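You operate a simulated robot arm through the tools that you are given. There is no shell and no other tool. Be economical: measure what you need, move in short steps, check, and stop when the job is done.

The job below is to be done with a simulated two-armed robot. You get a single attempt, and the scene is never put back.

JOB
Fit the divider into the top drawer and move the blue ring to the washer side.
Fine: the rings lie in that drawer; the divider goes into its slot; shut the drawer. Where these are worked on the way, their far stop is far enough and under half their travel is too little: top drawer.

It is judged by the outcome, as a careful person would: the job done as asked, and still so three seconds after it is handed in. It fails if anything else is knocked over, pushed out of place, dropped, spilled or broken.

ROBOT AND FRAMES
Two 7-joint arms with two-finger parallel grippers on one trunk, on a base that drives. Base frame: it is fixed to the floor where the robot stands at the start and does not move with it; the origin is under the middle of the robot, x ahead of it, y to its left, z up. Lengths are in mm, angles in rad, forces in N, time in s.
The left shoulder is at the start at [50, 187, 1178], the right one opposite. With the tool pointing down near the work surface each hand reaches from about 100 to 640 mm from the robot's upright axis, wherever it stands, measured 20 degrees to its own side. Places, roughly: slot in the top drawer [700, 0, 800]; top drawer [700, 0, 800]; washer side of the top drawer [700, 200, 800]. Payload 3.43 kg a hand.
The tool frame of a hand sits at the grasp point between the pads (the TCP): z along the fingers, y along the line on which they close. The tips reach 30 mm beyond it. The gripper opens to 94 mm. The fingers are 28 mm wide and 10 mm thick; the gripper's body (50 by 96 mm) begins 55 mm behind the TCP.
Orientation is that of the tool frame in the base frame, as a unit quaternion [w, x, y, z]. With the fingers straight down and closing along the base's y, the tool's x points along the base's -x, its y along +y and its z along -z.

CONTROLS
- The arms move only by the tool arm_command. It takes "left_moves", "right_moves" or both (then of equal length, played together; a hand with none holds still); each is a list of rows, each an object (a shift or turn left out is 0, a gripper value left out holds the last) with "turn": the turn, a rotation vector about the base's x, y, z in units of 4 degrees (1.0 is 4 degrees), a list of three; "offset": the shift along the base's x, y, z in units of 40 mm (1.0 is 40 mm), a list of three; "hand": the opening, from 0 (shut) to 1 (fully open). In form: [{"turn": [ax, ay, az], "offset": [tx, ty, tz], "hand": hand}, ...]. A call has 1 to 12 rows; each row shifts and turns the commanded pose from where the row before left it. A call with a number of a shift or a turn outside -1 to 1 is refused whole. Rows are played at 5 a second. More than 50 mm and 0.15 rad between two rows, or a gripper value outside its range, and nothing of the call is played. Where a pose cannot be reached the arm comes as near as it can. A force on the tool above 90 N (or 10 N above the force at the start of the call, whichever is more), or a blocked arm, ends the call early, and 0.2 s more pass. Each finger travels about 153 mm/s and halts on what it meets, pressing with about 28 N; the grip force reading is that of the motor and also rises with nothing between the fingers. The clock runs only during rows and for 0.2 s after the last one: add rows that do not move to give the fingers time. The reply holds the time, the measured pose of the TCP, the force on the tool along the base axes, the opening and the grip force, in the units named above and with some noise, with the torque about the TCP (base axes, N m) and any sound that the robot's microphone picked up.
- Cameras (640 x 400 px; columns grow to the right, rows downward): "scene" is now at [144.3, 12.4, 1325.4]; the picture's right is [0.06, -1.00, 0.00], its down [-0.63, -0.04, -0.77] and it looks along [0.77, 0.05, -0.63] (base axes); focal length 214 px, centre (320, 200). "left" rides on the left gripper at [76, -14, -102] in its tool frame; the picture's right is [0.18, 0.98, 0.00], its down [-0.75, 0.14, -0.64] and it looks along [-0.63, 0.12, 0.77] (tool axes); focal length 243 px, centre (320, 200). "right" rides on the right gripper at [76, 14, -103] in its tool frame; the picture's right is [-0.18, 0.98, 0.00], its down [-0.75, -0.14, -0.64] and it looks along [-0.63, -0.12, 0.77] (tool axes); focal length 243 px, centre (320, 200). There is no depth. A picture from a camera that has moved, and an enlarged one, comes with that camera's place and axes in the base frame and with its lens. The place of the scene camera against the robot may be out by one fixed shift of up to 12 mm in any direction.
- capture(camera): a new picture of that camera. The clock stands still meanwhile.
- raise_lower(by): slides the trunk up (or, below 0, down) by that many mm; the arms and the scene camera ride with it, the base frame stays. It gives what a move gives, with no picture.
- base_move(legs): drives the robot by 1 to 6 legs, each [ahead, left, turn to the left] in mm, mm and rad, along the robot's own axes; the way and the turn of a leg run together, so that a leg with both is an arc; at most 1500 mm and 3.142 rad a leg. The arms and the cameras ride along, it lands a little off, and it stops where it bumps. It gives what a move gives.
- head_to(pan, tilt): turns the head with the scene camera to pan (to the left, within 1.396 rad either way) and tilt (down, from -0.506 to 1.204), counted from straight ahead of the robot. It gives what a move gives.
- enlarge(camera, box): a new picture of the part [left, top, right, bottom] of that camera's present view, enlarged. The clock stands still meanwhile.
- finish_job(): hands the job in; it is judged then, once.

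Work in short steps. Places have to be worked out from the pictures, the camera data and where the tool is seen: move nearer, look again, correct. Check each grasp and each placing, and mend what went wrong. You have 120 turns and 108 pictures in all, those below and enlarged ones among them. Open the grippers and draw the arms clear of the work before you hand the job in, unless the task says otherwise; then end with one line.

The tools are called by a JSON object that holds its "op" and its "data". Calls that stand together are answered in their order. arm_command: Moves the arms, as the interface text tells. Its arguments: {"type":"object","properties":{"left_moves":{"type":"array"},"right_moves":{"type":"array"}},"required":[]} The other tools are called the same way: raise_lower (by) slides the trunk up or down; base_move (legs) drives the base; head_to (pan, tilt) turns the head that bears the scene camera; capture (camera) takes a picture; enlarge (camera, box) takes an enlarged picture of a part of a camera's view; finish_job () hands the job in.

At the start:

```text
time_s: 0.0
left_position: [492.8, 263.0, 1339.9]
left_orientation: [0.002, -0.001, 1.0, 0.0]
left_force: [-0.2, 0.2, -0.3]
left_moment: [-0.01, -0.02, 0.0]
left_grip_width: 93.8
left_grip_force: 0.1
right_position: [330.9, -83.7, 1203.0]
right_orientation: [0.001, 0.0, 1.0, 0.0]
right_force: [-0.8, -0.5, -0.3]
right_moment: [-0.01, -0.01, 0.02]
right_grip_width: 93.9
right_grip_force: 0.0
trunk travel left (down, up): [-394.0, 38.0]
robot x, y, heading: [-0.1, 1.1, -0.005]
head pan, tilt: [0.065, 0.686]
```

scene: 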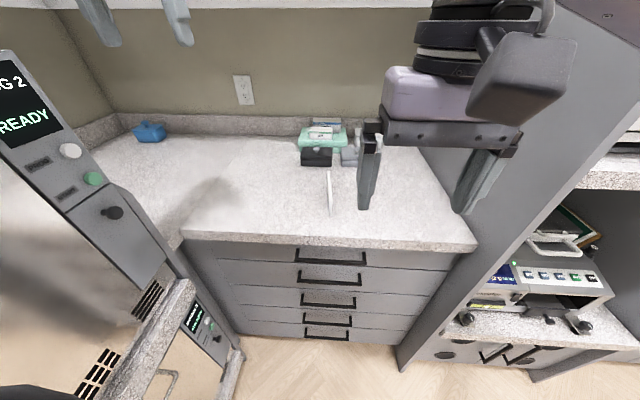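
right: 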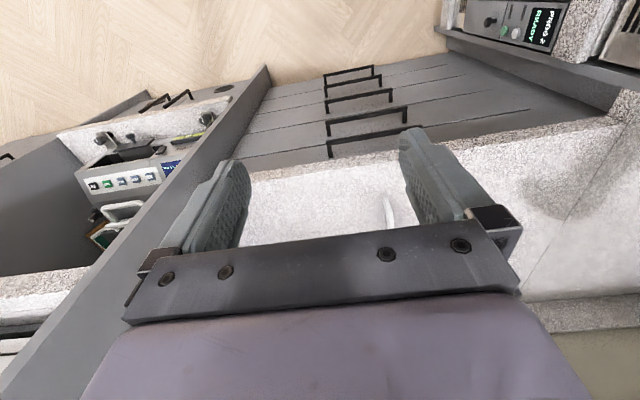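
left: 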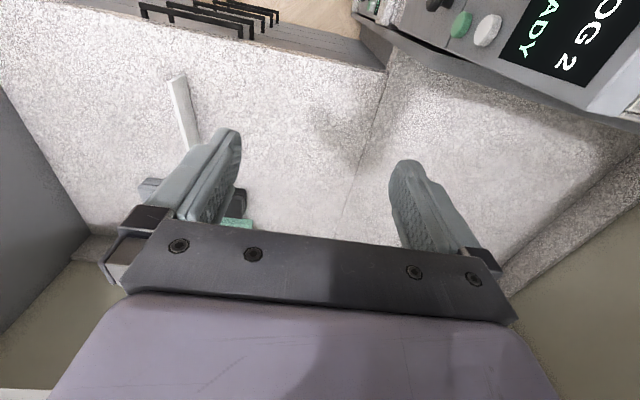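

I'll look more closely at the counter and the drawer first.

{"op": "enlarge", "data": {"camera": "scene", "box": [270, 100, 400, 220]}}

{"op": "enlarge", "data": {"camera": "scene", "box": [180, 220, 480, 350]}}

```text
3.33 times, centred on (335, 160) of scene
camera zoom: at [144.3, 12.4, 1325.4], right [0.06, -1.0, 0.0], down [-0.63, -0.04, -0.77], along [0.77, 0.05, -0.63], focal length 715 px, centre (270, 333)
```

zoom: 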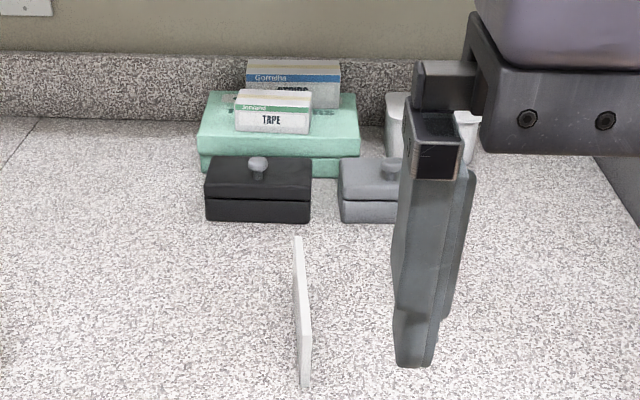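

```text
2.13 times, centred on (330, 285) of scene
camera zoom: at [144.3, 12.4, 1325.4], right [0.06, -1.0, 0.0], down [-0.63, -0.04, -0.77], along [0.77, 0.05, -0.63], focal length 458 px, centre (299, 19)
```

zoom: 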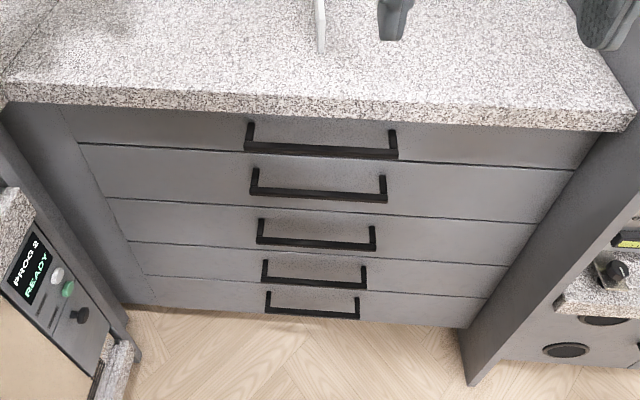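

The divider stands on the counter near x 578–730, y about 15, with its top at about z 960. The top drawer handle is near x 490, z 820. I'll back the base off and turn the right hand to a forward-pointing pose, closing vertically, in front of the handle.

{"op": "base_move", "data": {"legs": [[-150, 0, 0]]}}

{"op": "arm_command", "data": {"right_moves": [{"turn": [1, -1, -1], "offset": [0.3, 0, -0.6]}, {"turn": [1, -1, -1], "offset": [0.3, 0, -0.6]}, {"turn": [1, -1, -1], "offset": [0.3, 0, -0.6]}, {"turn": [1, -1, -1], "offset": [0.3, 0, -0.6]}, {"turn": [1, -1, -1], "offset": [0.3, 0, -0.6]}, {"turn": [1, -1, -1], "offset": [0.3, 0, -0.6]}, {"turn": [1, -1, -1], "offset": [0.3, 0, -0.6]}, {"turn": [1, -1, -1], "offset": [0.3, 0, -0.6]}, {"turn": [1, -1, -1], "offset": [0.3, 0, -0.6]}]}}

```text
time_s: 1.4
left_position: [343.1, 263.5, 1339.6]
left_orientation: [0.001, -0.001, 1.0, 0.001]
left_force: [-0.4, 0.2, 0.3]
left_moment: [0.0, 0.0, 0.02]
left_grip_width: 94.0
left_grip_force: 0.0
right_position: [180.8, -82.2, 1202.4]
right_orientation: [0.0, 0.001, 1.0, -0.001]
right_force: [0.9, 0.2, 0.3]
right_moment: [0.02, -0.05, -0.03]
right_grip_width: 94.1
right_grip_force: 0.0
trunk travel left (down, up): [-394.0, 38.0]
robot x, y, heading: [-148.3, 1.1, -0.002]
head pan, tilt: [0.065, 0.686]
```

```text
time_s: 3.4
left_position: [344.0, 264.0, 1338.8]
left_orientation: [0.001, -0.001, 1.0, 0.0]
left_force: [0.5, 0.1, -0.2]
left_moment: [-0.03, 0.01, -0.04]
left_grip_width: 94.4
left_grip_force: 0.0
right_position: [290.7, -83.3, 987.3]
right_orientation: [0.298, 0.299, 0.855, 0.3]
right_force: [0.7, 0.2, 0.0]
right_moment: [0.0, 0.01, -0.03]
right_grip_width: 94.1
right_grip_force: 0.0
trunk travel left (down, up): [-394.0, 38.0]
robot x, y, heading: [-151.4, -2.5, -0.002]
head pan, tilt: [0.065, 0.686]
```

The hand is tracking well. I'll finish the turn and come down to handle height, staying short of it.

{"op": "arm_command", "data": {"right_moves": [{"turn": [1, -1, -1], "offset": [0.2, 0, -0.48]}, {"turn": [1, -1, -1], "offset": [0.2, 0, -0.48]}, {"turn": [1, -1, -1], "offset": [0.2, 0, -0.48]}, {"turn": [1, -1, -1], "offset": [0.2, 0, -0.48]}, {"turn": [1, -1, -1], "offset": [0.2, 0, -0.48]}, {"turn": [1, -1, -1], "offset": [0.2, 0, -0.48]}, {"turn": [1, -1, -1], "offset": [0.2, 0, -0.48]}, {"turn": [1, -1, -1], "offset": [0.2, 0, -0.48]}, {"turn": [0.32, -0.32, -0.32], "offset": [0.2, 0, 0]}, {}]}}

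{"op": "capture", "data": {"camera": "right"}}

{"op": "capture", "data": {"camera": "scene"}}

```text
time_s: 5.6
left_position: [343.4, 263.7, 1339.5]
left_orientation: [0.001, -0.001, 1.0, 0.0]
left_force: [-0.5, 0.4, 0.0]
left_moment: [0.0, 0.03, -0.01]
left_grip_width: 94.0
left_grip_force: 0.1
right_position: [300.5, -73.9, 974.2]
right_orientation: [0.328, 0.326, 0.82, 0.336]
right_force: [-0.5, 0.2, 0.2]
right_moment: [0.01, -0.03, -0.03]
right_grip_width: 94.1
right_grip_force: 0.1
right hand out of reach, approached as far as the arm can: row 1, 2, 3, 4, 5, 6, 7, 8
trunk travel left (down, up): [-394.0, 38.0]
robot x, y, heading: [-150.8, 1.4, 0.002]
head pan, tilt: [0.065, 0.686]
```

```text
102 pictures are left
camera right: at [184.2, -44.0, 1017.5], right [0.42, 0.41, 0.81], down [-0.1, -0.86, 0.49], along [0.9, -0.29, -0.32], focal length 243 px, centre (320, 200)
```

right: 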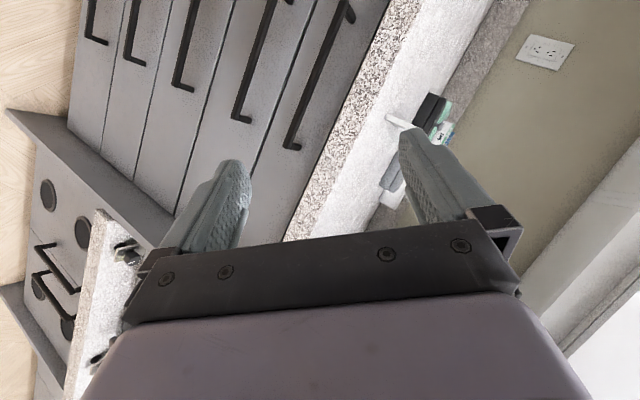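

```text
101 pictures are left
camera scene: at [-4.8, 12.3, 1325.4], right [0.06, -1.0, 0.0], down [-0.63, -0.04, -0.77], along [0.77, 0.05, -0.63], focal length 214 px, centre (320, 200)
```

scene: 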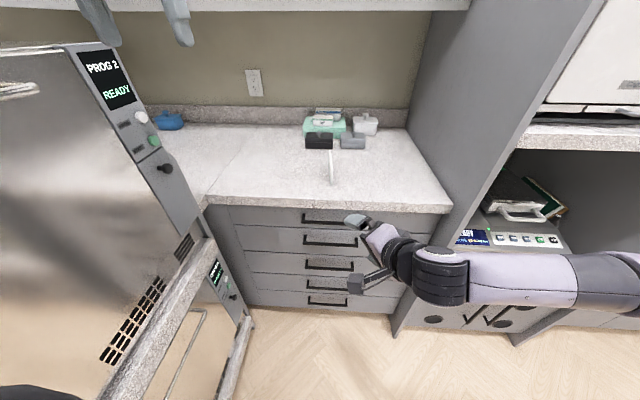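

The first roll direction runs into the wrist's limits. I'll unwind it and try the opposite roll.

{"op": "arm_command", "data": {"right_moves": [{"turn": [-1, 1, 1]}, {"turn": [-1, 1, 1]}, {"turn": [-1, 1, 1]}, {"turn": [-1, 1, 1]}, {"turn": [-1, 1, 1]}, {"turn": [-1, 1, 1]}, {"turn": [-1, 1, 1]}, {"turn": [-1, 1, 1]}, {"turn": [-1, 1, 1]}, {"turn": [-1, 1, 1]}, {}]}}

{"op": "arm_command", "data": {"right_moves": [{"turn": [-1, -1, 1]}, {"turn": [-1, -1, 1]}, {"turn": [-1, -1, 1]}, {"turn": [-1, -1, 1]}, {"turn": [-1, -1, 1]}, {"turn": [-1, -1, 1]}, {"turn": [-1, -1, 1]}, {"turn": [-1, -1, 1]}, {"turn": [-1, -1, 1]}, {"turn": [-1, -1, 1]}, {"turn": [-1, -1, 1]}, {"turn": [-1, -1, 1]}]}}

```text
time_s: 8.0
left_position: [343.9, 262.3, 1339.1]
left_orientation: [0.001, -0.001, 1.0, 0.0]
left_force: [0.1, 0.7, 0.0]
left_moment: [-0.02, -0.01, 0.0]
left_grip_width: 94.2
left_grip_force: 0.2
right_position: [302.7, -75.6, 974.0]
right_orientation: [-0.003, 0.001, 1.0, 0.007]
right_force: [-0.1, 0.7, 0.2]
right_moment: [0.02, -0.01, 0.01]
right_grip_width: 94.2
right_grip_force: 0.1
trunk travel left (down, up): [-394.0, 38.0]
robot x, y, heading: [-146.9, 0.9, -0.002]
head pan, tilt: [0.065, 0.686]
```

```text
time_s: 10.6
left_position: [343.8, 263.0, 1339.1]
left_orientation: [0.001, -0.001, 1.0, -0.002]
left_force: [0.2, -0.6, 0.2]
left_moment: [0.04, -0.03, 0.02]
left_grip_width: 94.0
left_grip_force: 0.1
right_position: [301.6, -75.1, 974.7]
right_orientation: [0.38, -0.384, 0.752, -0.378]
right_force: [0.5, 0.2, -0.3]
right_moment: [0.01, 0.02, 0.05]
right_grip_width: 93.9
right_grip_force: 0.0
trunk travel left (down, up): [-394.0, 38.0]
robot x, y, heading: [-147.8, 3.2, 0.002]
head pan, tilt: [0.065, 0.686]
```

This direction tracks. I'll finish the turn while lowering toward handle height.

{"op": "arm_command", "data": {"right_moves": [{"turn": [-1, -1, 1], "offset": [0.1, 0, -0.4]}, {"turn": [-1, -1, 1], "offset": [0.1, 0, -0.4]}, {"turn": [-1, -1, 1], "offset": [0.1, 0, -0.4]}, {"turn": [-1, -1, 1], "offset": [0.1, 0, -0.4]}, {"turn": [-1, -1, 1], "offset": [0.1, 0, -0.4]}, {"turn": [-0.32, -0.32, 0.32], "offset": [0.1, 0, -0.4]}, {"offset": [0, 0, -0.7]}, {"offset": [0, 0, -0.7]}]}}

{"op": "capture", "data": {"camera": "right"}}

{"op": "capture", "data": {"camera": "scene"}}

```text
time_s: 12.4
left_position: [344.0, 263.1, 1338.2]
left_orientation: [0.001, -0.001, 1.0, 0.0]
left_force: [-0.7, -0.3, 0.6]
left_moment: [-0.03, -0.01, -0.01]
left_grip_width: 94.0
left_grip_force: 0.1
right_position: [301.0, 3.1, 907.3]
right_orientation: [0.493, -0.501, 0.508, -0.497]
right_force: [0.1, 0.5, 0.3]
right_moment: [-0.04, 0.01, 0.0]
right_grip_width: 94.1
right_grip_force: 0.0
right hand out of reach, approached as far as the arm can: row 5, 6, 7, 8
trunk travel left (down, up): [-394.0, 38.0]
robot x, y, heading: [-148.9, 2.9, 0.004]
head pan, tilt: [0.065, 0.686]
```

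```text
100 pictures are left
camera right: at [197.1, -72.5, 894.2], right [-0.02, 0.19, -0.98], down [-0.63, 0.76, 0.15], along [0.78, 0.62, 0.11], focal length 243 px, centre (320, 200)
```

right: 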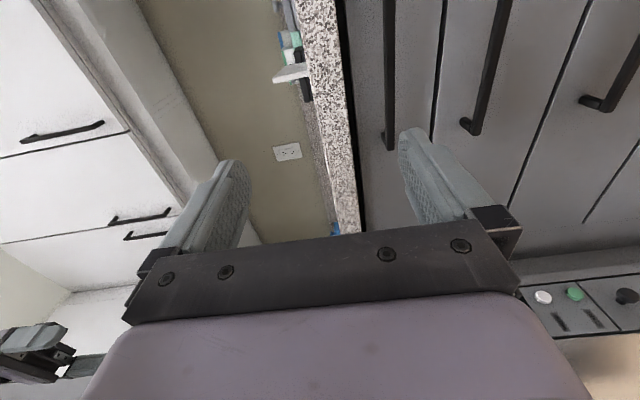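

```text
99 pictures are left
camera scene: at [-4.7, 12.4, 1325.4], right [0.06, -1.0, 0.0], down [-0.63, -0.04, -0.77], along [0.77, 0.05, -0.63], focal length 214 px, centre (320, 200)
```

scene: 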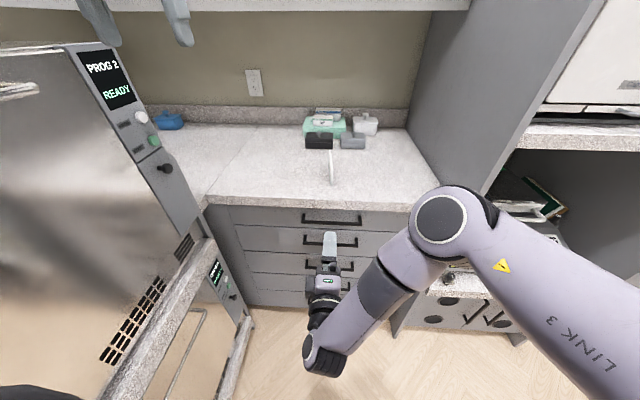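

The orientation is right now. I judge the handle bar to be at x≈488, z≈828. I'll lower the trunk 80 mm, narrow the fingers so they clear the counter edge, and edge forward.

{"op": "raise_lower", "data": {"by": -80}}

{"op": "arm_command", "data": {"right_moves": [{"offset": [0.5, 0, 0], "hand": 0.5}, {"offset": [0.5, 0, 0]}, {"offset": [0.5, 0, 0]}, {"offset": [0.5, 0, 0]}, {"offset": [0.5, 0, 0]}, {}]}}

{"op": "capture", "data": {"camera": "right"}}

{"op": "capture", "data": {"camera": "scene"}}

```text
time_s: 13.5
left_position: [343.0, 255.7, 1263.0]
left_orientation: [0.003, 0.002, 1.0, 0.004]
left_force: [-0.2, 0.2, -0.3]
left_moment: [0.0, 0.02, -0.01]
left_grip_width: 94.2
left_grip_force: 0.0
right_position: [301.5, -0.8, 827.5]
right_orientation: [0.495, -0.499, 0.51, -0.496]
right_force: [0.5, 0.8, -0.8]
right_moment: [0.0, 0.0, 0.01]
right_grip_width: 94.2
right_grip_force: 0.1
trunk travel left (down, up): [-314.0, 118.0]
robot x, y, heading: [-149.7, 1.4, 0.003]
head pan, tilt: [0.065, 0.686]
```

```text
time_s: 14.9
left_position: [343.7, 256.6, 1261.4]
left_orientation: [0.001, 0.001, 1.0, 0.003]
left_force: [0.2, -0.4, 0.1]
left_moment: [0.03, -0.01, 0.0]
left_grip_width: 93.8
left_grip_force: 0.1
right_position: [397.2, 10.1, 845.6]
right_orientation: [0.493, -0.5, 0.511, -0.495]
right_force: [0.6, -1.2, -0.2]
right_moment: [-0.03, -0.04, -0.01]
right_grip_width: 46.9
right_grip_force: 0.0
right hand out of reach, approached as far as the arm can: row 2, 3, 4, 5
trunk travel left (down, up): [-314.0, 118.0]
robot x, y, heading: [-145.3, -2.7, -0.002]
head pan, tilt: [0.065, 0.686]
```

```text
98 pictures are left
camera right: at [291.6, -63.8, 832.3], right [-0.02, 0.19, -0.98], down [-0.63, 0.76, 0.16], along [0.78, 0.62, 0.11], focal length 243 px, centre (320, 200)
```

right: 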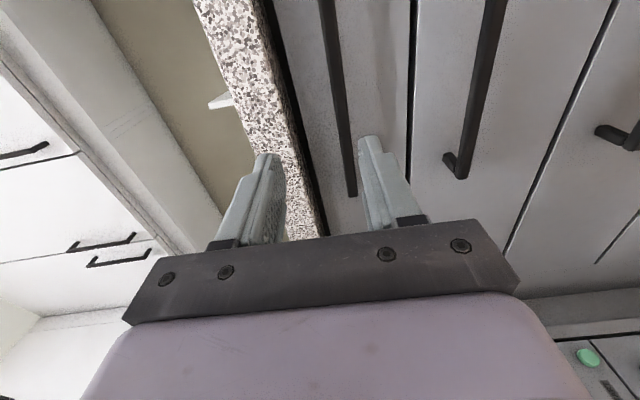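

```text
97 pictures are left
camera scene: at [-5.6, 5.8, 1245.7], right [0.06, -1.0, -0.01], down [-0.63, -0.04, -0.77], along [0.77, 0.05, -0.63], focal length 214 px, centre (320, 200)
```

scene: 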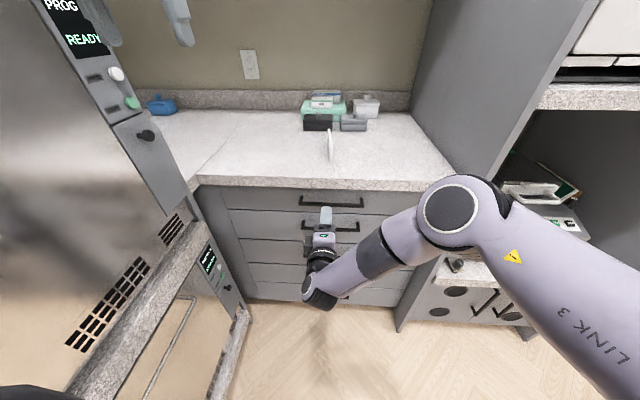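

The wrist is at its limit, so I'll use the trunk and base for the rest of the approach: down 17 mm, narrow the fingers, then ahead about 78 mm. The handle bar reads x≈488, z≈829.

{"op": "raise_lower", "data": {"by": -17}}

{"op": "arm_command", "data": {"right_moves": [{"hand": 0.4}, {}]}}

{"op": "base_move", "data": {"legs": [[45, 0, 0]]}}

{"op": "capture", "data": {"camera": "right"}}

```text
time_s: 15.6
left_position: [341.4, 245.1, 1248.3]
left_orientation: [0.004, 0.002, 1.0, 0.011]
left_force: [-0.4, 0.5, -0.3]
left_moment: [0.04, 0.01, -0.02]
left_grip_width: 93.9
left_grip_force: 0.2
right_position: [395.1, 6.5, 829.0]
right_orientation: [0.494, -0.497, 0.514, -0.495]
right_force: [-0.9, 0.1, -0.3]
right_moment: [-0.03, 0.0, -0.04]
right_grip_width: 47.1
right_grip_force: 0.1
trunk travel left (down, up): [-297.0, 135.0]
robot x, y, heading: [-149.9, -1.1, 0.001]
head pan, tilt: [0.065, 0.686]
```

```text
time_s: 16.2
left_position: [342.0, 244.2, 1248.1]
left_orientation: [0.004, 0.002, 1.0, 0.011]
left_force: [-0.4, -0.5, 0.8]
left_moment: [0.03, 0.03, 0.0]
left_grip_width: 93.9
left_grip_force: 0.0
right_position: [395.0, 7.7, 829.2]
right_orientation: [0.495, -0.497, 0.513, -0.495]
right_force: [0.9, 0.0, 0.3]
right_moment: [0.0, -0.03, 0.01]
right_grip_width: 37.6
right_grip_force: 0.0
trunk travel left (down, up): [-297.0, 135.0]
robot x, y, heading: [-149.5, 2.5, 0.002]
head pan, tilt: [0.065, 0.686]
```

```text
time_s: 17.1
left_position: [384.7, 246.2, 1251.4]
left_orientation: [0.005, 0.002, 1.0, 0.011]
left_force: [0.2, 0.4, 1.6]
left_moment: [0.06, 0.05, -0.01]
left_grip_width: 93.9
left_grip_force: 0.0
right_position: [439.5, 7.3, 831.0]
right_orientation: [0.496, -0.496, 0.513, -0.494]
right_force: [0.8, 0.3, -0.3]
right_moment: [0.01, 0.01, -0.02]
right_grip_width: 37.4
right_grip_force: 0.0
trunk travel left (down, up): [-297.0, 135.0]
robot x, y, heading: [-103.1, 0.7, -0.004]
head pan, tilt: [0.065, 0.686]
```

```text
96 pictures are left
camera right: at [334.8, -67.3, 816.7], right [-0.02, 0.2, -0.98], down [-0.63, 0.76, 0.17], along [0.78, 0.62, 0.11], focal length 243 px, centre (320, 200)
```

right: 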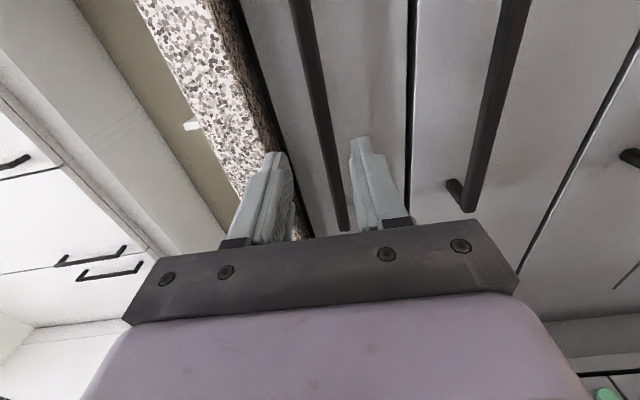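

The bar lies between the two fingers. I'll drive another 38 mm ahead, check, and then close.

{"op": "base_move", "data": {"legs": [[38, 0, 0]]}}

{"op": "capture", "data": {"camera": "right"}}

```text
time_s: 17.9
left_position: [423.7, 243.5, 1249.7]
left_orientation: [0.006, 0.006, 1.0, 0.012]
left_force: [0.1, -0.5, -0.4]
left_moment: [-0.03, 0.0, 0.01]
left_grip_width: 93.9
left_grip_force: 0.2
right_position: [478.7, 8.5, 828.8]
right_orientation: [0.495, -0.497, 0.512, -0.495]
right_force: [1.0, 0.9, 0.3]
right_moment: [0.0, 0.04, 0.0]
right_grip_width: 37.3
right_grip_force: 0.1
trunk travel left (down, up): [-297.0, 135.0]
robot x, y, heading: [-64.5, 3.9, -0.006]
head pan, tilt: [0.065, 0.686]
```

```text
95 pictures are left
camera right: at [373.8, -66.7, 815.9], right [-0.02, 0.2, -0.98], down [-0.63, 0.76, 0.17], along [0.78, 0.62, 0.11], focal length 243 px, centre (320, 200)
```

right: 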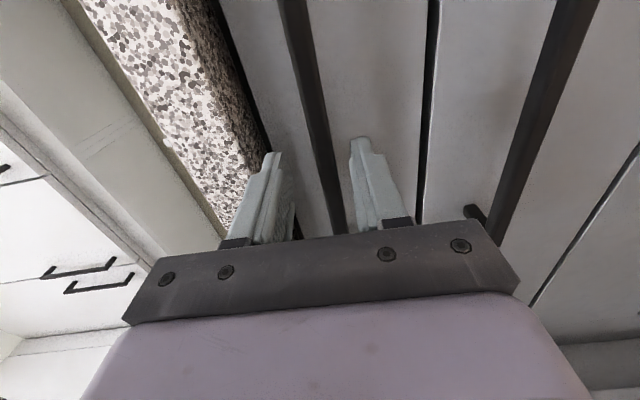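

The bar sits between the fingers with no contact yet. I'll close and check the width.

{"op": "arm_command", "data": {"right_moves": [{"hand": 0}, {}, {}]}}

```text
time_s: 18.8
left_position: [423.6, 244.0, 1251.1]
left_orientation: [0.007, 0.008, 1.0, 0.014]
left_force: [-0.9, -0.6, -0.6]
left_moment: [0.02, 0.05, 0.01]
left_grip_width: 94.0
left_grip_force: 0.1
right_position: [476.4, 9.8, 826.7]
right_orientation: [0.492, -0.502, 0.513, -0.492]
right_force: [0.1, 3.7, -26.6]
right_moment: [-1.35, -0.01, 0.11]
right_grip_width: 10.8
right_grip_force: 44.3
trunk travel left (down, up): [-297.0, 135.0]
robot x, y, heading: [-66.8, -1.5, -0.001]
head pan, tilt: [0.065, 0.686]
```

The bar is gripped at 10.8 mm. I'll pull by driving the base back.

{"op": "base_move", "data": {"legs": [[-150, 0, 0]]}}

{"op": "capture", "data": {"camera": "scene"}}

```text
time_s: 20.1
left_position: [275.3, 243.3, 1247.5]
left_orientation: [0.005, 0.007, 1.0, 0.015]
left_force: [-0.7, -0.2, 0.0]
left_moment: [0.03, -0.01, -0.05]
left_grip_width: 93.8
left_grip_force: 0.1
right_position: [330.3, 8.3, 825.6]
right_orientation: [0.492, -0.5, 0.514, -0.494]
right_force: [-1.0, 5.9, -16.0]
right_moment: [-1.29, -0.23, -0.38]
right_grip_width: 11.3
right_grip_force: 45.1
trunk travel left (down, up): [-297.0, 135.0]
robot x, y, heading: [-215.5, 0.5, 0.001]
head pan, tilt: [0.065, 0.686]
```

```text
94 pictures are left
camera scene: at [-71.4, 2.1, 1227.7], right [0.06, -1.0, -0.01], down [-0.63, -0.03, -0.77], along [0.77, 0.06, -0.63], focal length 214 px, centre (320, 200)
```

scene: 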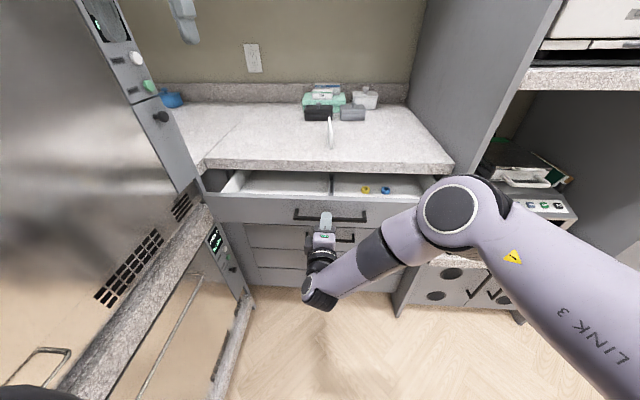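

The drawer opens nicely, and yellow and blue rings are visible on the right side. I'll keep pulling.

{"op": "base_move", "data": {"legs": [[-120, 0, 0]]}}

{"op": "capture", "data": {"camera": "scene"}}

```text
time_s: 21.4
left_position: [155.5, 251.4, 1245.7]
left_orientation: [0.006, 0.007, 1.0, 0.009]
left_force: [-0.6, -1.6, -0.6]
left_moment: [-0.03, 0.0, 0.02]
left_grip_width: 93.8
left_grip_force: 0.0
right_position: [211.0, 10.5, 825.3]
right_orientation: [0.487, -0.501, 0.513, -0.499]
right_force: [0.5, -24.6, -1.9]
right_moment: [-1.29, -0.45, -0.75]
right_grip_width: 10.4
right_grip_force: 44.3
trunk travel left (down, up): [-297.0, 135.0]
robot x, y, heading: [-335.2, -2.5, 0.002]
head pan, tilt: [0.065, 0.686]
```

```text
93 pictures are left
camera scene: at [-190.8, 10.3, 1228.3], right [0.06, -1.0, 0.0], down [-0.63, -0.04, -0.77], along [0.77, 0.05, -0.63], focal length 214 px, centre (320, 200)
```

scene: 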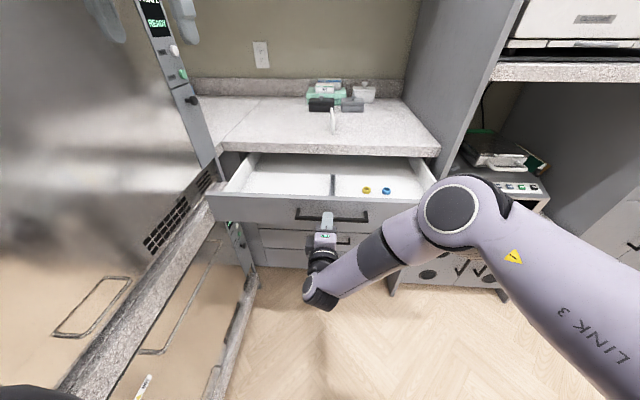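

It has come out 268 mm with little resistance. I'll pull a bit more so the slot clears the counter edge.

{"op": "base_move", "data": {"legs": [[-60, 0, 0]]}}

{"op": "capture", "data": {"camera": "scene"}}

```text
time_s: 22.3
left_position: [97.6, 253.5, 1246.8]
left_orientation: [0.005, 0.006, 1.0, 0.009]
left_force: [0.3, -0.6, 0.2]
left_moment: [-0.02, -0.02, -0.03]
left_grip_width: 94.1
left_grip_force: 0.1
right_position: [152.8, 11.3, 825.3]
right_orientation: [0.486, -0.501, 0.513, -0.5]
right_force: [0.1, -6.1, -2.2]
right_moment: [0.49, -0.41, -0.81]
right_grip_width: 10.7
right_grip_force: 44.3
trunk travel left (down, up): [-297.0, 135.0]
robot x, y, heading: [-394.1, 1.5, -0.001]
head pan, tilt: [0.065, 0.686]
```

```text
92 pictures are left
camera scene: at [-250.1, 11.6, 1228.4], right [0.06, -1.0, 0.0], down [-0.63, -0.04, -0.77], along [0.77, 0.05, -0.63], focal length 214 px, centre (320, 200)
```

scene: 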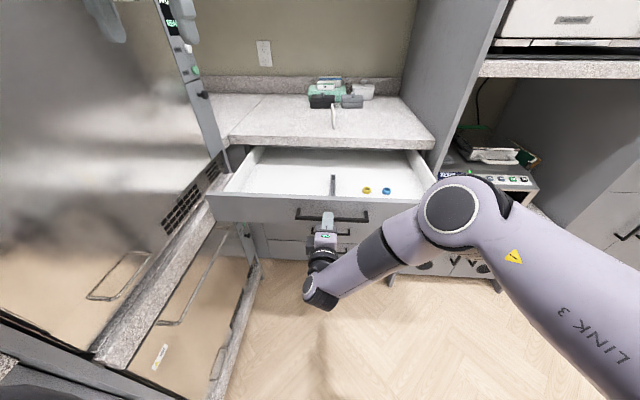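

The drawer is 325 mm out. I'll release the handle, back clear of it, and look down for the base clearance.

{"op": "arm_command", "data": {"right_moves": [{"hand": 0.4}, {}, {}]}}

{"op": "base_move", "data": {"legs": [[-90, 0, 0]]}}

{"op": "arm_command", "data": {"right_moves": [{"offset": [0, -0.7, 0.5]}, {"offset": [0, -0.7, 0.5]}, {"offset": [0, -0.7, 0.5]}, {"offset": [0, -0.7, 0.5]}, {"offset": [0, -0.7, 0.5]}, {"offset": [0, -0.7, 0.5]}, {"offset": [0, -0.7, 0.5]}, {}]}}

{"op": "head_to", "data": {"pan": 0, "tilt": 1.0}}

{"op": "capture", "data": {"camera": "scene"}}

```text
time_s: 23.1
left_position: [97.3, 253.2, 1245.9]
left_orientation: [0.005, 0.006, 1.0, 0.009]
left_force: [-0.2, 0.7, 0.8]
left_moment: [0.01, 0.01, 0.0]
left_grip_width: 93.8
left_grip_force: 0.1
right_position: [151.7, 10.9, 826.1]
right_orientation: [0.486, -0.501, 0.513, -0.5]
right_force: [0.5, 1.5, -0.5]
right_moment: [0.01, 0.0, -0.04]
right_grip_width: 37.8
right_grip_force: 0.1
trunk travel left (down, up): [-297.0, 135.0]
robot x, y, heading: [-395.4, 1.6, -0.001]
head pan, tilt: [0.065, 0.686]
```

```text
time_s: 24.2
left_position: [8.1, 253.5, 1246.8]
left_orientation: [0.006, 0.006, 1.0, 0.009]
left_force: [-0.5, 0.4, -0.6]
left_moment: [-0.02, -0.05, 0.01]
left_grip_width: 94.2
left_grip_force: 0.1
right_position: [63.0, 11.5, 825.4]
right_orientation: [0.486, -0.501, 0.513, -0.499]
right_force: [-0.2, 0.0, 0.7]
right_moment: [-0.01, 0.01, -0.05]
right_grip_width: 37.5
right_grip_force: 0.2
trunk travel left (down, up): [-297.0, 135.0]
robot x, y, heading: [-478.7, -0.6, 0.0]
head pan, tilt: [0.065, 0.686]
```

```text
time_s: 26.0
left_position: [9.0, 252.9, 1245.9]
left_orientation: [0.004, 0.006, 1.0, 0.009]
left_force: [-0.1, 0.0, -0.1]
left_moment: [-0.04, -0.05, 0.01]
left_grip_width: 94.2
left_grip_force: 0.1
right_position: [47.7, -127.8, 1000.5]
right_orientation: [0.484, -0.501, 0.515, -0.5]
right_force: [-0.9, 0.8, 0.2]
right_moment: [0.0, 0.01, -0.01]
right_grip_width: 37.8
right_grip_force: 0.2
right hand out of reach, approached as far as the arm can: row 2, 3, 4, 5, 6, 7
trunk travel left (down, up): [-297.0, 135.0]
robot x, y, heading: [-486.8, 0.9, 0.003]
head pan, tilt: [0.065, 0.686]
```

```text
time_s: 26.9
left_position: [8.9, 253.3, 1245.0]
left_orientation: [0.005, 0.006, 1.0, 0.009]
left_force: [0.4, -0.9, -0.6]
left_moment: [-0.03, 0.02, 0.0]
left_grip_width: 93.9
left_grip_force: 0.0
right_position: [49.3, -127.9, 1001.9]
right_orientation: [0.484, -0.501, 0.515, -0.5]
right_force: [0.1, 0.7, 0.4]
right_moment: [0.0, 0.01, 0.02]
right_grip_width: 37.6
right_grip_force: 0.0
trunk travel left (down, up): [-297.0, 135.0]
robot x, y, heading: [-481.8, 0.5, 0.005]
head pan, tilt: [0.0, 1.0]
```

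```text
91 pictures are left
camera scene: at [-354.5, 6.6, 1203.9], right [0.0, -1.0, 0.0], down [-0.84, 0.0, -0.54], along [0.54, 0.0, -0.84], focal length 214 px, centre (320, 200)
```

scene: 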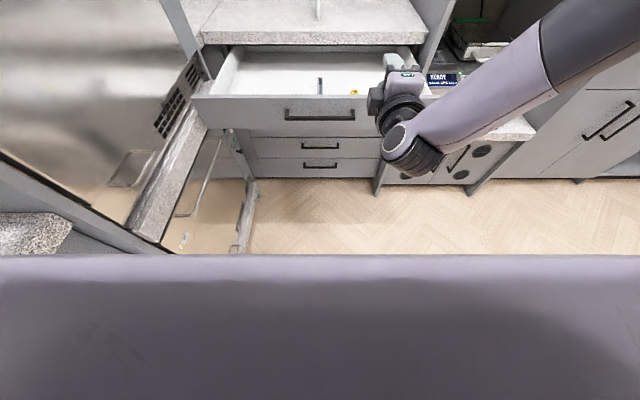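

I'll unwind the right hand back to tool-down, rising as it goes.

{"op": "arm_command", "data": {"right_moves": [{"turn": [1, 1, -1], "offset": [0, -0.1, 0.3]}, {"turn": [1, 1, -1], "offset": [0, -0.1, 0.3]}, {"turn": [1, 1, -1], "offset": [0, -0.1, 0.3]}, {"turn": [1, 1, -1], "offset": [0, -0.1, 0.3]}, {"turn": [1, 1, -1], "offset": [0, -0.1, 0.3]}, {"turn": [1, 1, -1], "offset": [0, -0.1, 0.3]}, {"turn": [1, 1, -1], "offset": [0, -0.1, 0.3]}, {"turn": [1, 1, -1], "offset": [0, -0.1, 0.3]}, {"turn": [1, 1, -1], "offset": [0, -0.1, 0.3]}, {"turn": [1, 1, -1]}, {"turn": [1, 1, -1]}, {"turn": [1, 1, -1]}]}}

{"op": "arm_command", "data": {"right_moves": [{"turn": [1, 1, -1]}, {"turn": [1, 1, -1]}, {"turn": [1, 1, -1]}, {"turn": [1, 1, -1]}, {"turn": [1, 1, -1]}, {"turn": [0.32, 0.32, -0.32]}, {}]}}

```text
time_s: 29.4
left_position: [8.4, 253.9, 1245.5]
left_orientation: [0.005, 0.006, 1.0, 0.009]
left_force: [0.8, -0.1, 0.4]
left_moment: [0.0, -0.02, 0.0]
left_grip_width: 94.0
left_grip_force: 0.0
right_position: [48.0, -164.3, 1109.9]
right_orientation: [0.165, -0.183, 0.954, -0.171]
right_force: [0.3, -0.3, -0.4]
right_moment: [0.01, 0.0, 0.01]
right_grip_width: 37.5
right_grip_force: 0.0
trunk travel left (down, up): [-297.0, 135.0]
robot x, y, heading: [-481.1, 0.3, -0.001]
head pan, tilt: [0.0, 1.0]
```

```text
time_s: 31.1
left_position: [8.7, 254.0, 1246.5]
left_orientation: [0.006, 0.006, 1.0, 0.008]
left_force: [0.0, -0.3, 0.2]
left_moment: [0.02, 0.02, -0.01]
left_grip_width: 93.9
left_grip_force: 0.0
right_position: [48.2, -163.9, 1108.9]
right_orientation: [-0.014, 0.0, 1.0, 0.015]
right_force: [-0.4, 0.3, 0.2]
right_moment: [-0.01, 0.0, 0.0]
right_grip_width: 37.4
right_grip_force: 0.1
trunk travel left (down, up): [-297.0, 135.0]
robot x, y, heading: [-480.9, -0.2, 0.002]
head pan, tilt: [0.0, 1.0]
```

I'll drive forward over the open drawer in steps and check the clearance.

{"op": "base_move", "data": {"legs": [[340, 0, 0]]}}

{"op": "capture", "data": {"camera": "scene"}}

{"op": "capture", "data": {"camera": "right"}}

```text
time_s: 33.5
left_position: [346.5, 243.4, 1251.1]
left_orientation: [0.01, 0.009, 1.0, 0.017]
left_force: [0.7, 0.1, 0.4]
left_moment: [-0.02, 0.01, -0.01]
left_grip_width: 93.9
left_grip_force: 0.0
right_position: [389.3, -170.1, 1109.2]
right_orientation: [-0.012, 0.0, 1.0, 0.017]
right_force: [1.4, -0.2, 0.2]
right_moment: [0.0, 0.02, 0.03]
right_grip_width: 37.7
right_grip_force: 0.0
trunk travel left (down, up): [-297.0, 135.0]
robot x, y, heading: [-139.1, 0.1, -0.0]
head pan, tilt: [0.0, 1.0]
stopped in leg 1: the robot was blocked; the commanded pose is now the measured one
```

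```text
90 pictures are left
camera scene: at [-14.4, 0.2, 1204.2], right [0.0, -1.0, -0.01], down [-0.84, 0.0, -0.54], along [0.54, 0.01, -0.84], focal length 214 px, centre (320, 200)
```

scene: 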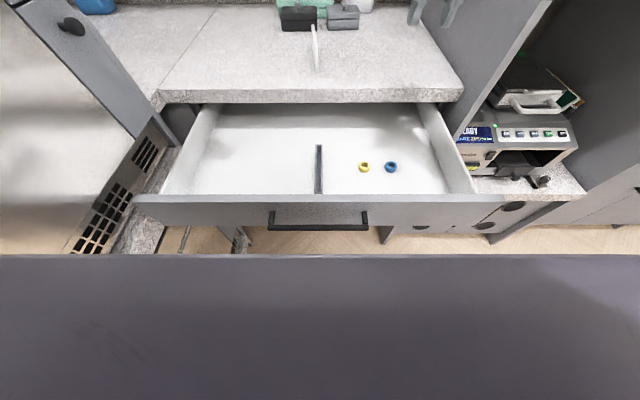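

```text
89 pictures are left
camera right: at [314.3, -159.8, 1213.8], right [0.18, 0.98, 0.03], down [0.77, -0.16, 0.62], along [0.61, -0.09, -0.78], focal length 243 px, centre (320, 200)
```

right: 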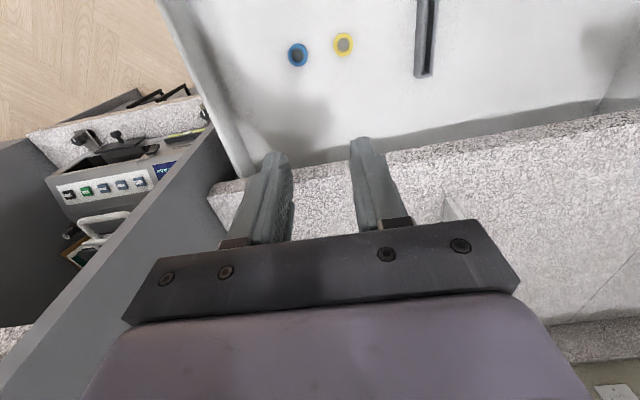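

The base nudged against something at axis x≈-139, so I can't go any further forward. The slot is at about x 264–417, y 0; the blue ring is near (365,-180) and the yellow near (365,-105). I'll draw the right hand in, then shift the base right so the left shoulder lines up with the divider.

{"op": "arm_command", "data": {"right_moves": [{"offset": [-0.8, 0, 0.2]}, {"offset": [-0.8, 0, 0.2]}, {"offset": [-0.8, 0, 0.2]}, {"offset": [-0.8, 0, 0.2]}, {"offset": [-0.8, 0, 0.2]}]}}

{"op": "base_move", "data": {"legs": [[-8, 0, 0], [0, -160, 0]]}}

{"op": "capture", "data": {"camera": "scene"}}

{"op": "capture", "data": {"camera": "left"}}

```text
time_s: 34.7
left_position: [346.9, 243.2, 1251.9]
left_orientation: [0.009, 0.009, 1.0, 0.016]
left_force: [-0.8, 1.2, -1.1]
left_moment: [-0.02, -0.02, -0.01]
left_grip_width: 93.8
left_grip_force: 0.1
right_position: [228.7, -170.5, 1147.5]
right_orientation: [-0.011, 0.0, 1.0, 0.019]
right_force: [-0.3, 0.1, 0.3]
right_moment: [0.02, -0.03, 0.01]
right_grip_width: 37.6
right_grip_force: 0.0
trunk travel left (down, up): [-297.0, 135.0]
robot x, y, heading: [-140.8, 0.5, 0.001]
head pan, tilt: [0.0, 1.0]
```

```text
time_s: 35.3
left_position: [346.5, 242.9, 1252.7]
left_orientation: [0.011, 0.011, 1.0, 0.017]
left_force: [0.2, -0.5, 0.1]
left_moment: [0.0, 0.01, 0.0]
left_grip_width: 94.0
left_grip_force: 0.1
right_position: [228.7, -170.0, 1147.4]
right_orientation: [-0.011, 0.0, 1.0, 0.017]
right_force: [0.1, 0.5, -0.2]
right_moment: [-0.02, 0.02, 0.02]
right_grip_width: 37.7
right_grip_force: 0.1
trunk travel left (down, up): [-297.0, 135.0]
robot x, y, heading: [-141.6, -3.6, 0.002]
head pan, tilt: [0.0, 1.0]
stopped in leg 1: the robot was blocked; the commanded pose is now the measured one
```

```text
88 pictures are left
camera scene: at [-14.1, 1.0, 1204.0], right [0.0, -1.0, -0.01], down [-0.84, 0.0, -0.54], along [0.54, 0.0, -0.84], focal length 214 px, centre (320, 200)
```

scene: 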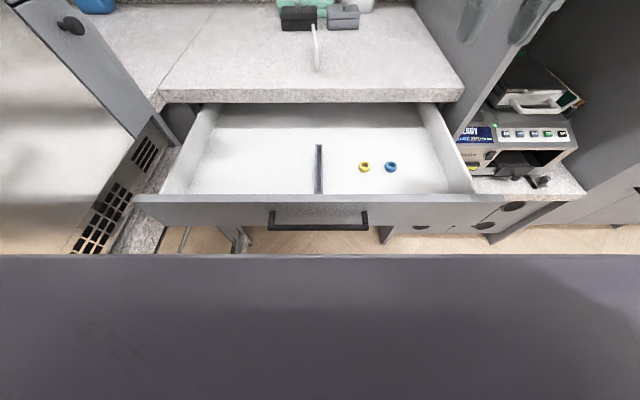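

```text
87 pictures are left
camera left: at [267.9, 226.4, 1353.2], right [-0.16, 0.99, 0.03], down [0.74, 0.1, 0.66], along [0.65, 0.13, -0.75], focal length 243 px, centre (320, 200)
```

left: 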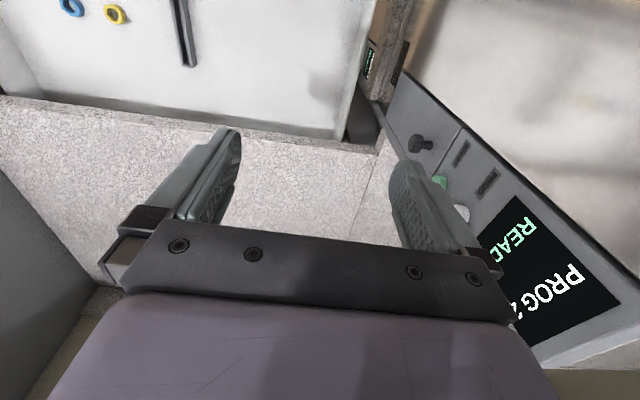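

Oddly, it was blocked even going back. I'll try a longer straight back leg to break contact.

{"op": "base_move", "data": {"legs": [[-60, 0, 0]]}}

```text
time_s: 36.3
left_position: [286.9, 243.9, 1253.0]
left_orientation: [0.011, 0.008, 1.0, 0.016]
left_force: [0.7, -0.9, 0.7]
left_moment: [0.03, 0.01, -0.02]
left_grip_width: 94.1
left_grip_force: 0.0
right_position: [168.5, -169.9, 1149.3]
right_orientation: [-0.011, -0.001, 1.0, 0.017]
right_force: [-0.5, 0.8, -0.5]
right_moment: [0.02, 0.02, 0.03]
right_grip_width: 37.7
right_grip_force: 0.0
trunk travel left (down, up): [-297.0, 135.0]
robot x, y, heading: [-202.3, -4.3, 0.004]
head pan, tilt: [0.0, 1.0]
```

It's free at -202. Now I'll go right 160, then ahead.

{"op": "base_move", "data": {"legs": [[0, -160, 0], [50, 0, 0]]}}

{"op": "capture", "data": {"camera": "scene"}}

```text
time_s: 38.9
left_position: [341.5, 88.7, 1249.2]
left_orientation: [0.009, 0.009, 1.0, 0.014]
left_force: [1.2, -0.1, 0.2]
left_moment: [0.0, 0.0, 0.0]
left_grip_width: 94.0
left_grip_force: 0.1
right_position: [221.5, -325.5, 1147.6]
right_orientation: [-0.015, 0.001, 1.0, 0.014]
right_force: [0.1, -0.2, -0.3]
right_moment: [-0.01, 0.04, 0.01]
right_grip_width: 37.3
right_grip_force: 0.0
trunk travel left (down, up): [-297.0, 135.0]
robot x, y, heading: [-151.7, -163.3, -0.0]
head pan, tilt: [0.0, 1.0]
```

```text
86 pictures are left
camera scene: at [-21.2, -154.6, 1203.8], right [0.0, -1.0, 0.0], down [-0.84, 0.0, -0.54], along [0.54, 0.0, -0.84], focal length 214 px, centre (320, 200)
```

scene: 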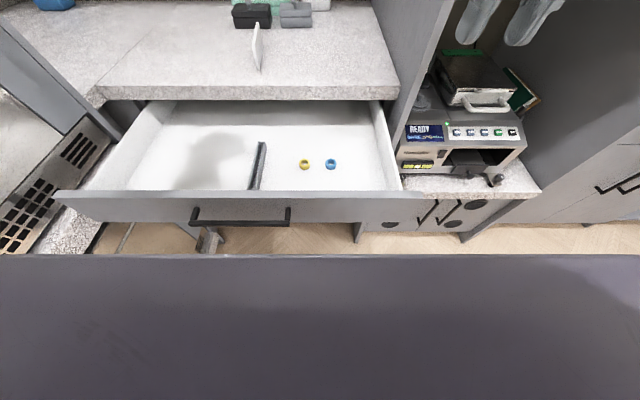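

I'll take a closer look at the divider from here, and at the slot.

{"op": "enlarge", "data": {"camera": "scene", "box": [220, 0, 310, 90]}}

{"op": "enlarge", "data": {"camera": "scene", "box": [230, 120, 350, 210]}}

```text
4.44 times, centred on (265, 45) of scene
camera zoom: at [-21.2, -154.6, 1203.8], right [0.0, -1.0, 0.0], down [-0.84, 0.0, -0.54], along [0.54, 0.0, -0.84], focal length 953 px, centre (564, 889)
```

zoom: 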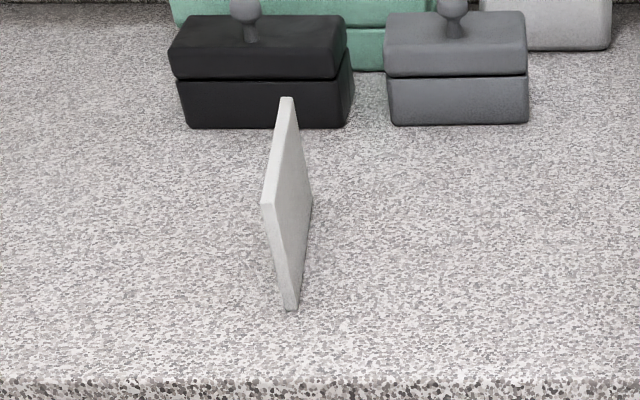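

```text
4.44 times, centred on (290, 165) of scene
camera zoom: at [-21.2, -154.6, 1203.8], right [0.0, -1.0, 0.0], down [-0.84, 0.0, -0.54], along [0.54, 0.0, -0.84], focal length 953 px, centre (453, 356)
```

zoom: 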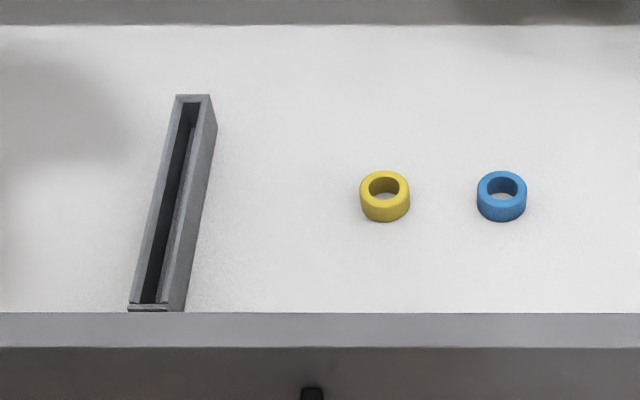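

The divider runs from (589,12) to (742,24), with its top at about z 962 and bottom at about 907, yawed about 4.5°. The slot is an open channel. I'll pitch the left hand forward 40° with that yaw and bring it in front of the divider.

{"op": "arm_command", "data": {"left_moves": [{"turn": [0, -1, 0], "offset": [0.375, -0.19, -0.45]}, {"turn": [0, -1, 0], "offset": [0.375, -0.19, -0.45]}, {"turn": [0, -1, 0], "offset": [0.375, -0.19, -0.45]}, {"turn": [0, -1, 0], "offset": [0.375, -0.19, -0.45]}, {"turn": [0, -1, 0], "offset": [0.375, -0.19, -0.45]}, {"turn": [0, -1, 0], "offset": [0.375, -0.19, -0.45]}, {"turn": [0, -1, 0], "offset": [0.375, -0.19, -0.45]}, {"turn": [0, -1, 0], "offset": [0.375, -0.19, -0.45]}, {"turn": [0, -1, 0], "offset": [0.375, -0.19, -0.45]}, {"turn": [0, -1, 0], "offset": [0.375, -0.19, -0.45]}, {"turn": [0, 0, 0.2]}, {}]}}

{"op": "capture", "data": {"camera": "left"}}

```text
time_s: 41.5
left_position: [488.3, 12.3, 1070.1]
left_orientation: [0.351, -0.002, 0.936, 0.018]
left_force: [-0.8, 0.0, 0.1]
left_moment: [0.0, -0.02, 0.01]
left_grip_width: 93.9
left_grip_force: 0.0
right_position: [220.2, -326.1, 1148.5]
right_orientation: [-0.013, 0.001, 1.0, 0.014]
right_force: [0.2, -1.2, -0.4]
right_moment: [-0.03, 0.01, -0.04]
right_grip_width: 37.6
right_grip_force: 0.1
trunk travel left (down, up): [-297.0, 135.0]
robot x, y, heading: [-147.2, -165.1, -0.002]
head pan, tilt: [0.0, 1.0]
```

```text
83 pictures are left
camera left: at [364.6, -4.9, 1096.9], right [-0.16, 0.98, -0.09], down [0.14, 0.11, 0.98], along [0.98, 0.14, -0.16], focal length 243 px, centre (320, 200)
```

left: 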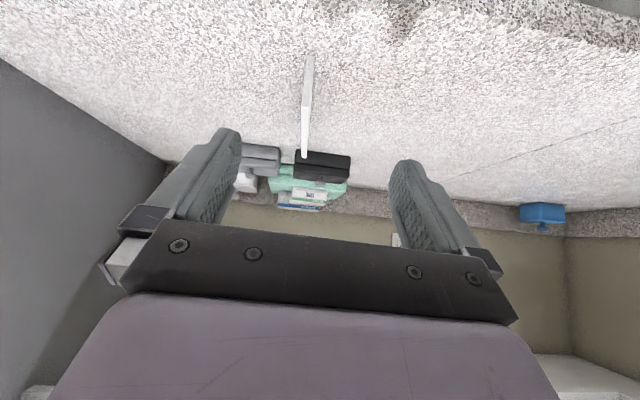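

{"op": "enlarge", "data": {"camera": "left", "box": [250, 30, 370, 170]}}

```text
2.86 times, centred on (310, 100) of left
camera zoom: at [364.6, -4.9, 1096.9], right [-0.16, 0.98, -0.09], down [0.14, 0.11, 0.98], along [0.98, 0.14, -0.16], focal length 693 px, centre (349, 486)
```

zoom: 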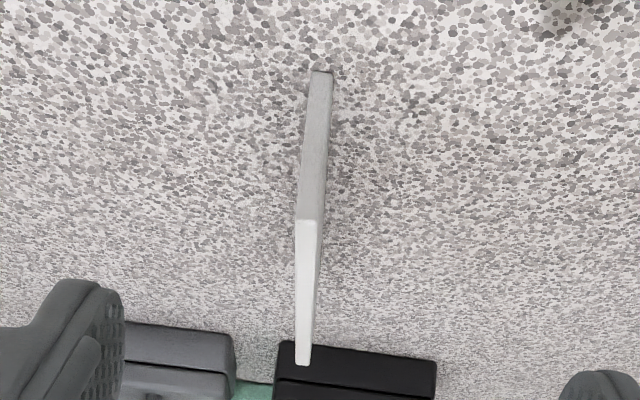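

The near edge is at about x 597, y 5, top at about z 963, yaw about 0.08. I'll correct yaw and roll and go to just short of it.

{"op": "arm_command", "data": {"left_moves": [{"turn": [-0.45, 0, 0.9], "offset": [0.5, -0.1, -0.5]}, {"offset": [0.5, -0.1, -0.5]}, {"offset": [0.5, 0, -0.5]}, {"offset": [0.4, 0, -0.5]}, {}]}}

{"op": "capture", "data": {"camera": "left"}}

```text
time_s: 42.7
left_position: [565.0, 4.0, 990.0]
left_orientation: [0.35, -0.038, 0.936, 0.014]
left_force: [-0.1, 0.0, 0.2]
left_moment: [0.0, 0.01, 0.03]
left_grip_width: 94.1
left_grip_force: 0.0
right_position: [220.7, -325.8, 1148.1]
right_orientation: [-0.013, 0.0, 1.0, 0.014]
right_force: [0.3, -0.1, -0.7]
right_moment: [-0.03, 0.0, 0.01]
right_grip_width: 37.4
right_grip_force: 0.0
trunk travel left (down, up): [-297.0, 135.0]
robot x, y, heading: [-148.9, -165.7, -0.001]
head pan, tilt: [0.0, 1.0]
```

```text
81 pictures are left
camera left: at [442.4, -20.1, 1017.8], right [-0.22, 0.97, -0.12], down [0.14, 0.15, 0.98], along [0.97, 0.2, -0.17], focal length 243 px, centre (320, 200)
```

left: 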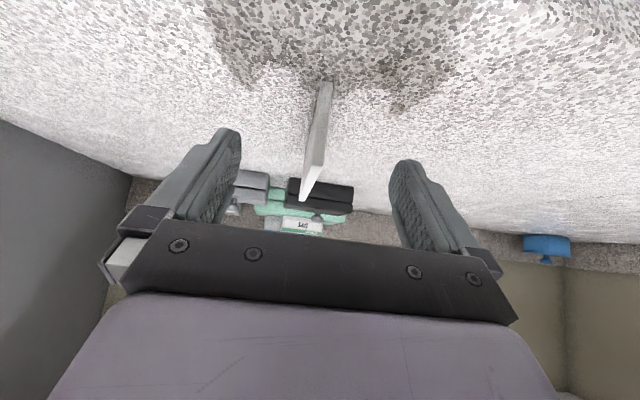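

Alignment is good: near edge at x≈600, y≈7, top about z 966. I'll advance to straddle it at (612,8,950).

{"op": "arm_command", "data": {"left_moves": [{"turn": [0, 0, 0.2], "offset": [0.4, 0.05, -0.33]}, {"offset": [0.4, 0.05, -0.33]}, {"offset": [0.4, 0, -0.33]}, {}]}}

{"op": "capture", "data": {"camera": "left"}}

```text
time_s: 43.7
left_position: [601.3, 8.7, 946.8]
left_orientation: [0.35, -0.044, 0.936, 0.018]
left_force: [-1.7, 0.4, 4.1]
left_moment: [-0.22, -0.03, -0.06]
left_grip_width: 93.1
left_grip_force: 0.0
left hand out of reach, approached as far as the arm can: row 3
right_position: [220.2, -325.7, 1148.7]
right_orientation: [-0.013, 0.001, 1.0, 0.014]
right_force: [-0.2, -0.1, -0.1]
right_moment: [0.03, 0.02, 0.03]
right_grip_width: 37.5
right_grip_force: 0.1
trunk travel left (down, up): [-297.0, 135.0]
robot x, y, heading: [-153.7, -163.2, 0.004]
head pan, tilt: [0.0, 1.0]
```

```text
80 pictures are left
camera left: at [477.0, -16.3, 974.4], right [-0.23, 0.97, -0.12], down [0.13, 0.15, 0.98], along [0.96, 0.21, -0.16], focal length 243 px, centre (320, 200)
```

left: 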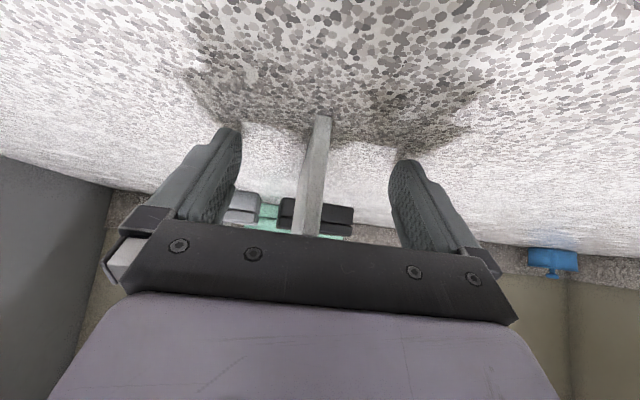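

The tips are just brushing the counter (4 N). I'll raise 5 mm and drive the base 8 mm forward for a deeper grip.

{"op": "arm_command", "data": {"left_moves": [{"offset": [0, 0, 0.13]}, {}]}}

{"op": "base_move", "data": {"legs": [[8, 0, 0]]}}

{"op": "arm_command", "data": {"left_moves": [{"hand": 0.3}, {"hand": 0}, {}, {}]}}

{"op": "capture", "data": {"camera": "left"}}

```text
time_s: 44.3
left_position: [600.2, 8.2, 950.9]
left_orientation: [0.349, -0.043, 0.936, 0.016]
left_force: [0.3, 0.6, -0.2]
left_moment: [0.05, 0.02, 0.0]
left_grip_width: 94.0
left_grip_force: 0.0
right_position: [219.8, -326.3, 1149.0]
right_orientation: [-0.013, 0.0, 1.0, 0.015]
right_force: [-1.3, -0.2, 0.2]
right_moment: [-0.04, 0.01, -0.01]
right_grip_width: 37.8
right_grip_force: 0.1
trunk travel left (down, up): [-297.0, 135.0]
robot x, y, heading: [-148.6, -163.7, 0.0]
head pan, tilt: [0.0, 1.0]
```

```text
time_s: 45.0
left_position: [607.6, 9.3, 949.4]
left_orientation: [0.349, -0.044, 0.936, 0.017]
left_force: [-0.9, -0.2, -0.5]
left_moment: [-0.04, -0.01, 0.0]
left_grip_width: 93.8
left_grip_force: 0.1
right_position: [229.5, -325.9, 1147.0]
right_orientation: [-0.014, 0.0, 1.0, 0.014]
right_force: [-0.1, -0.7, -0.5]
right_moment: [-0.01, 0.02, -0.03]
right_grip_width: 37.4
right_grip_force: 0.0
trunk travel left (down, up): [-297.0, 135.0]
robot x, y, heading: [-141.5, -162.4, -0.0]
head pan, tilt: [0.0, 1.0]
```

```text
time_s: 46.0
left_position: [609.0, 9.4, 951.4]
left_orientation: [0.35, -0.045, 0.936, 0.018]
left_force: [0.8, 0.6, -0.5]
left_moment: [-0.02, 0.07, -0.03]
left_grip_width: 11.5
left_grip_force: 28.3
right_position: [228.2, -325.8, 1147.7]
right_orientation: [-0.013, -0.001, 1.0, 0.015]
right_force: [-0.3, 0.0, -0.3]
right_moment: [0.03, -0.01, 0.02]
right_grip_width: 37.6
right_grip_force: 0.1
trunk travel left (down, up): [-297.0, 135.0]
robot x, y, heading: [-148.1, -162.7, -0.001]
head pan, tilt: [0.0, 1.0]
```

```text
79 pictures are left
camera left: at [484.9, -16.5, 978.9], right [-0.23, 0.97, -0.12], down [0.13, 0.15, 0.98], along [0.96, 0.21, -0.17], focal length 243 px, centre (320, 200)
```

left: 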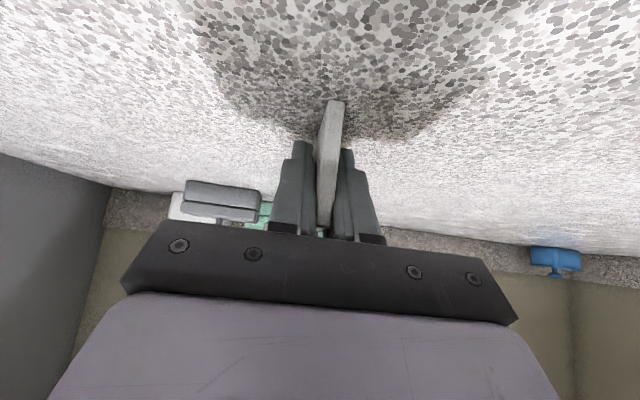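

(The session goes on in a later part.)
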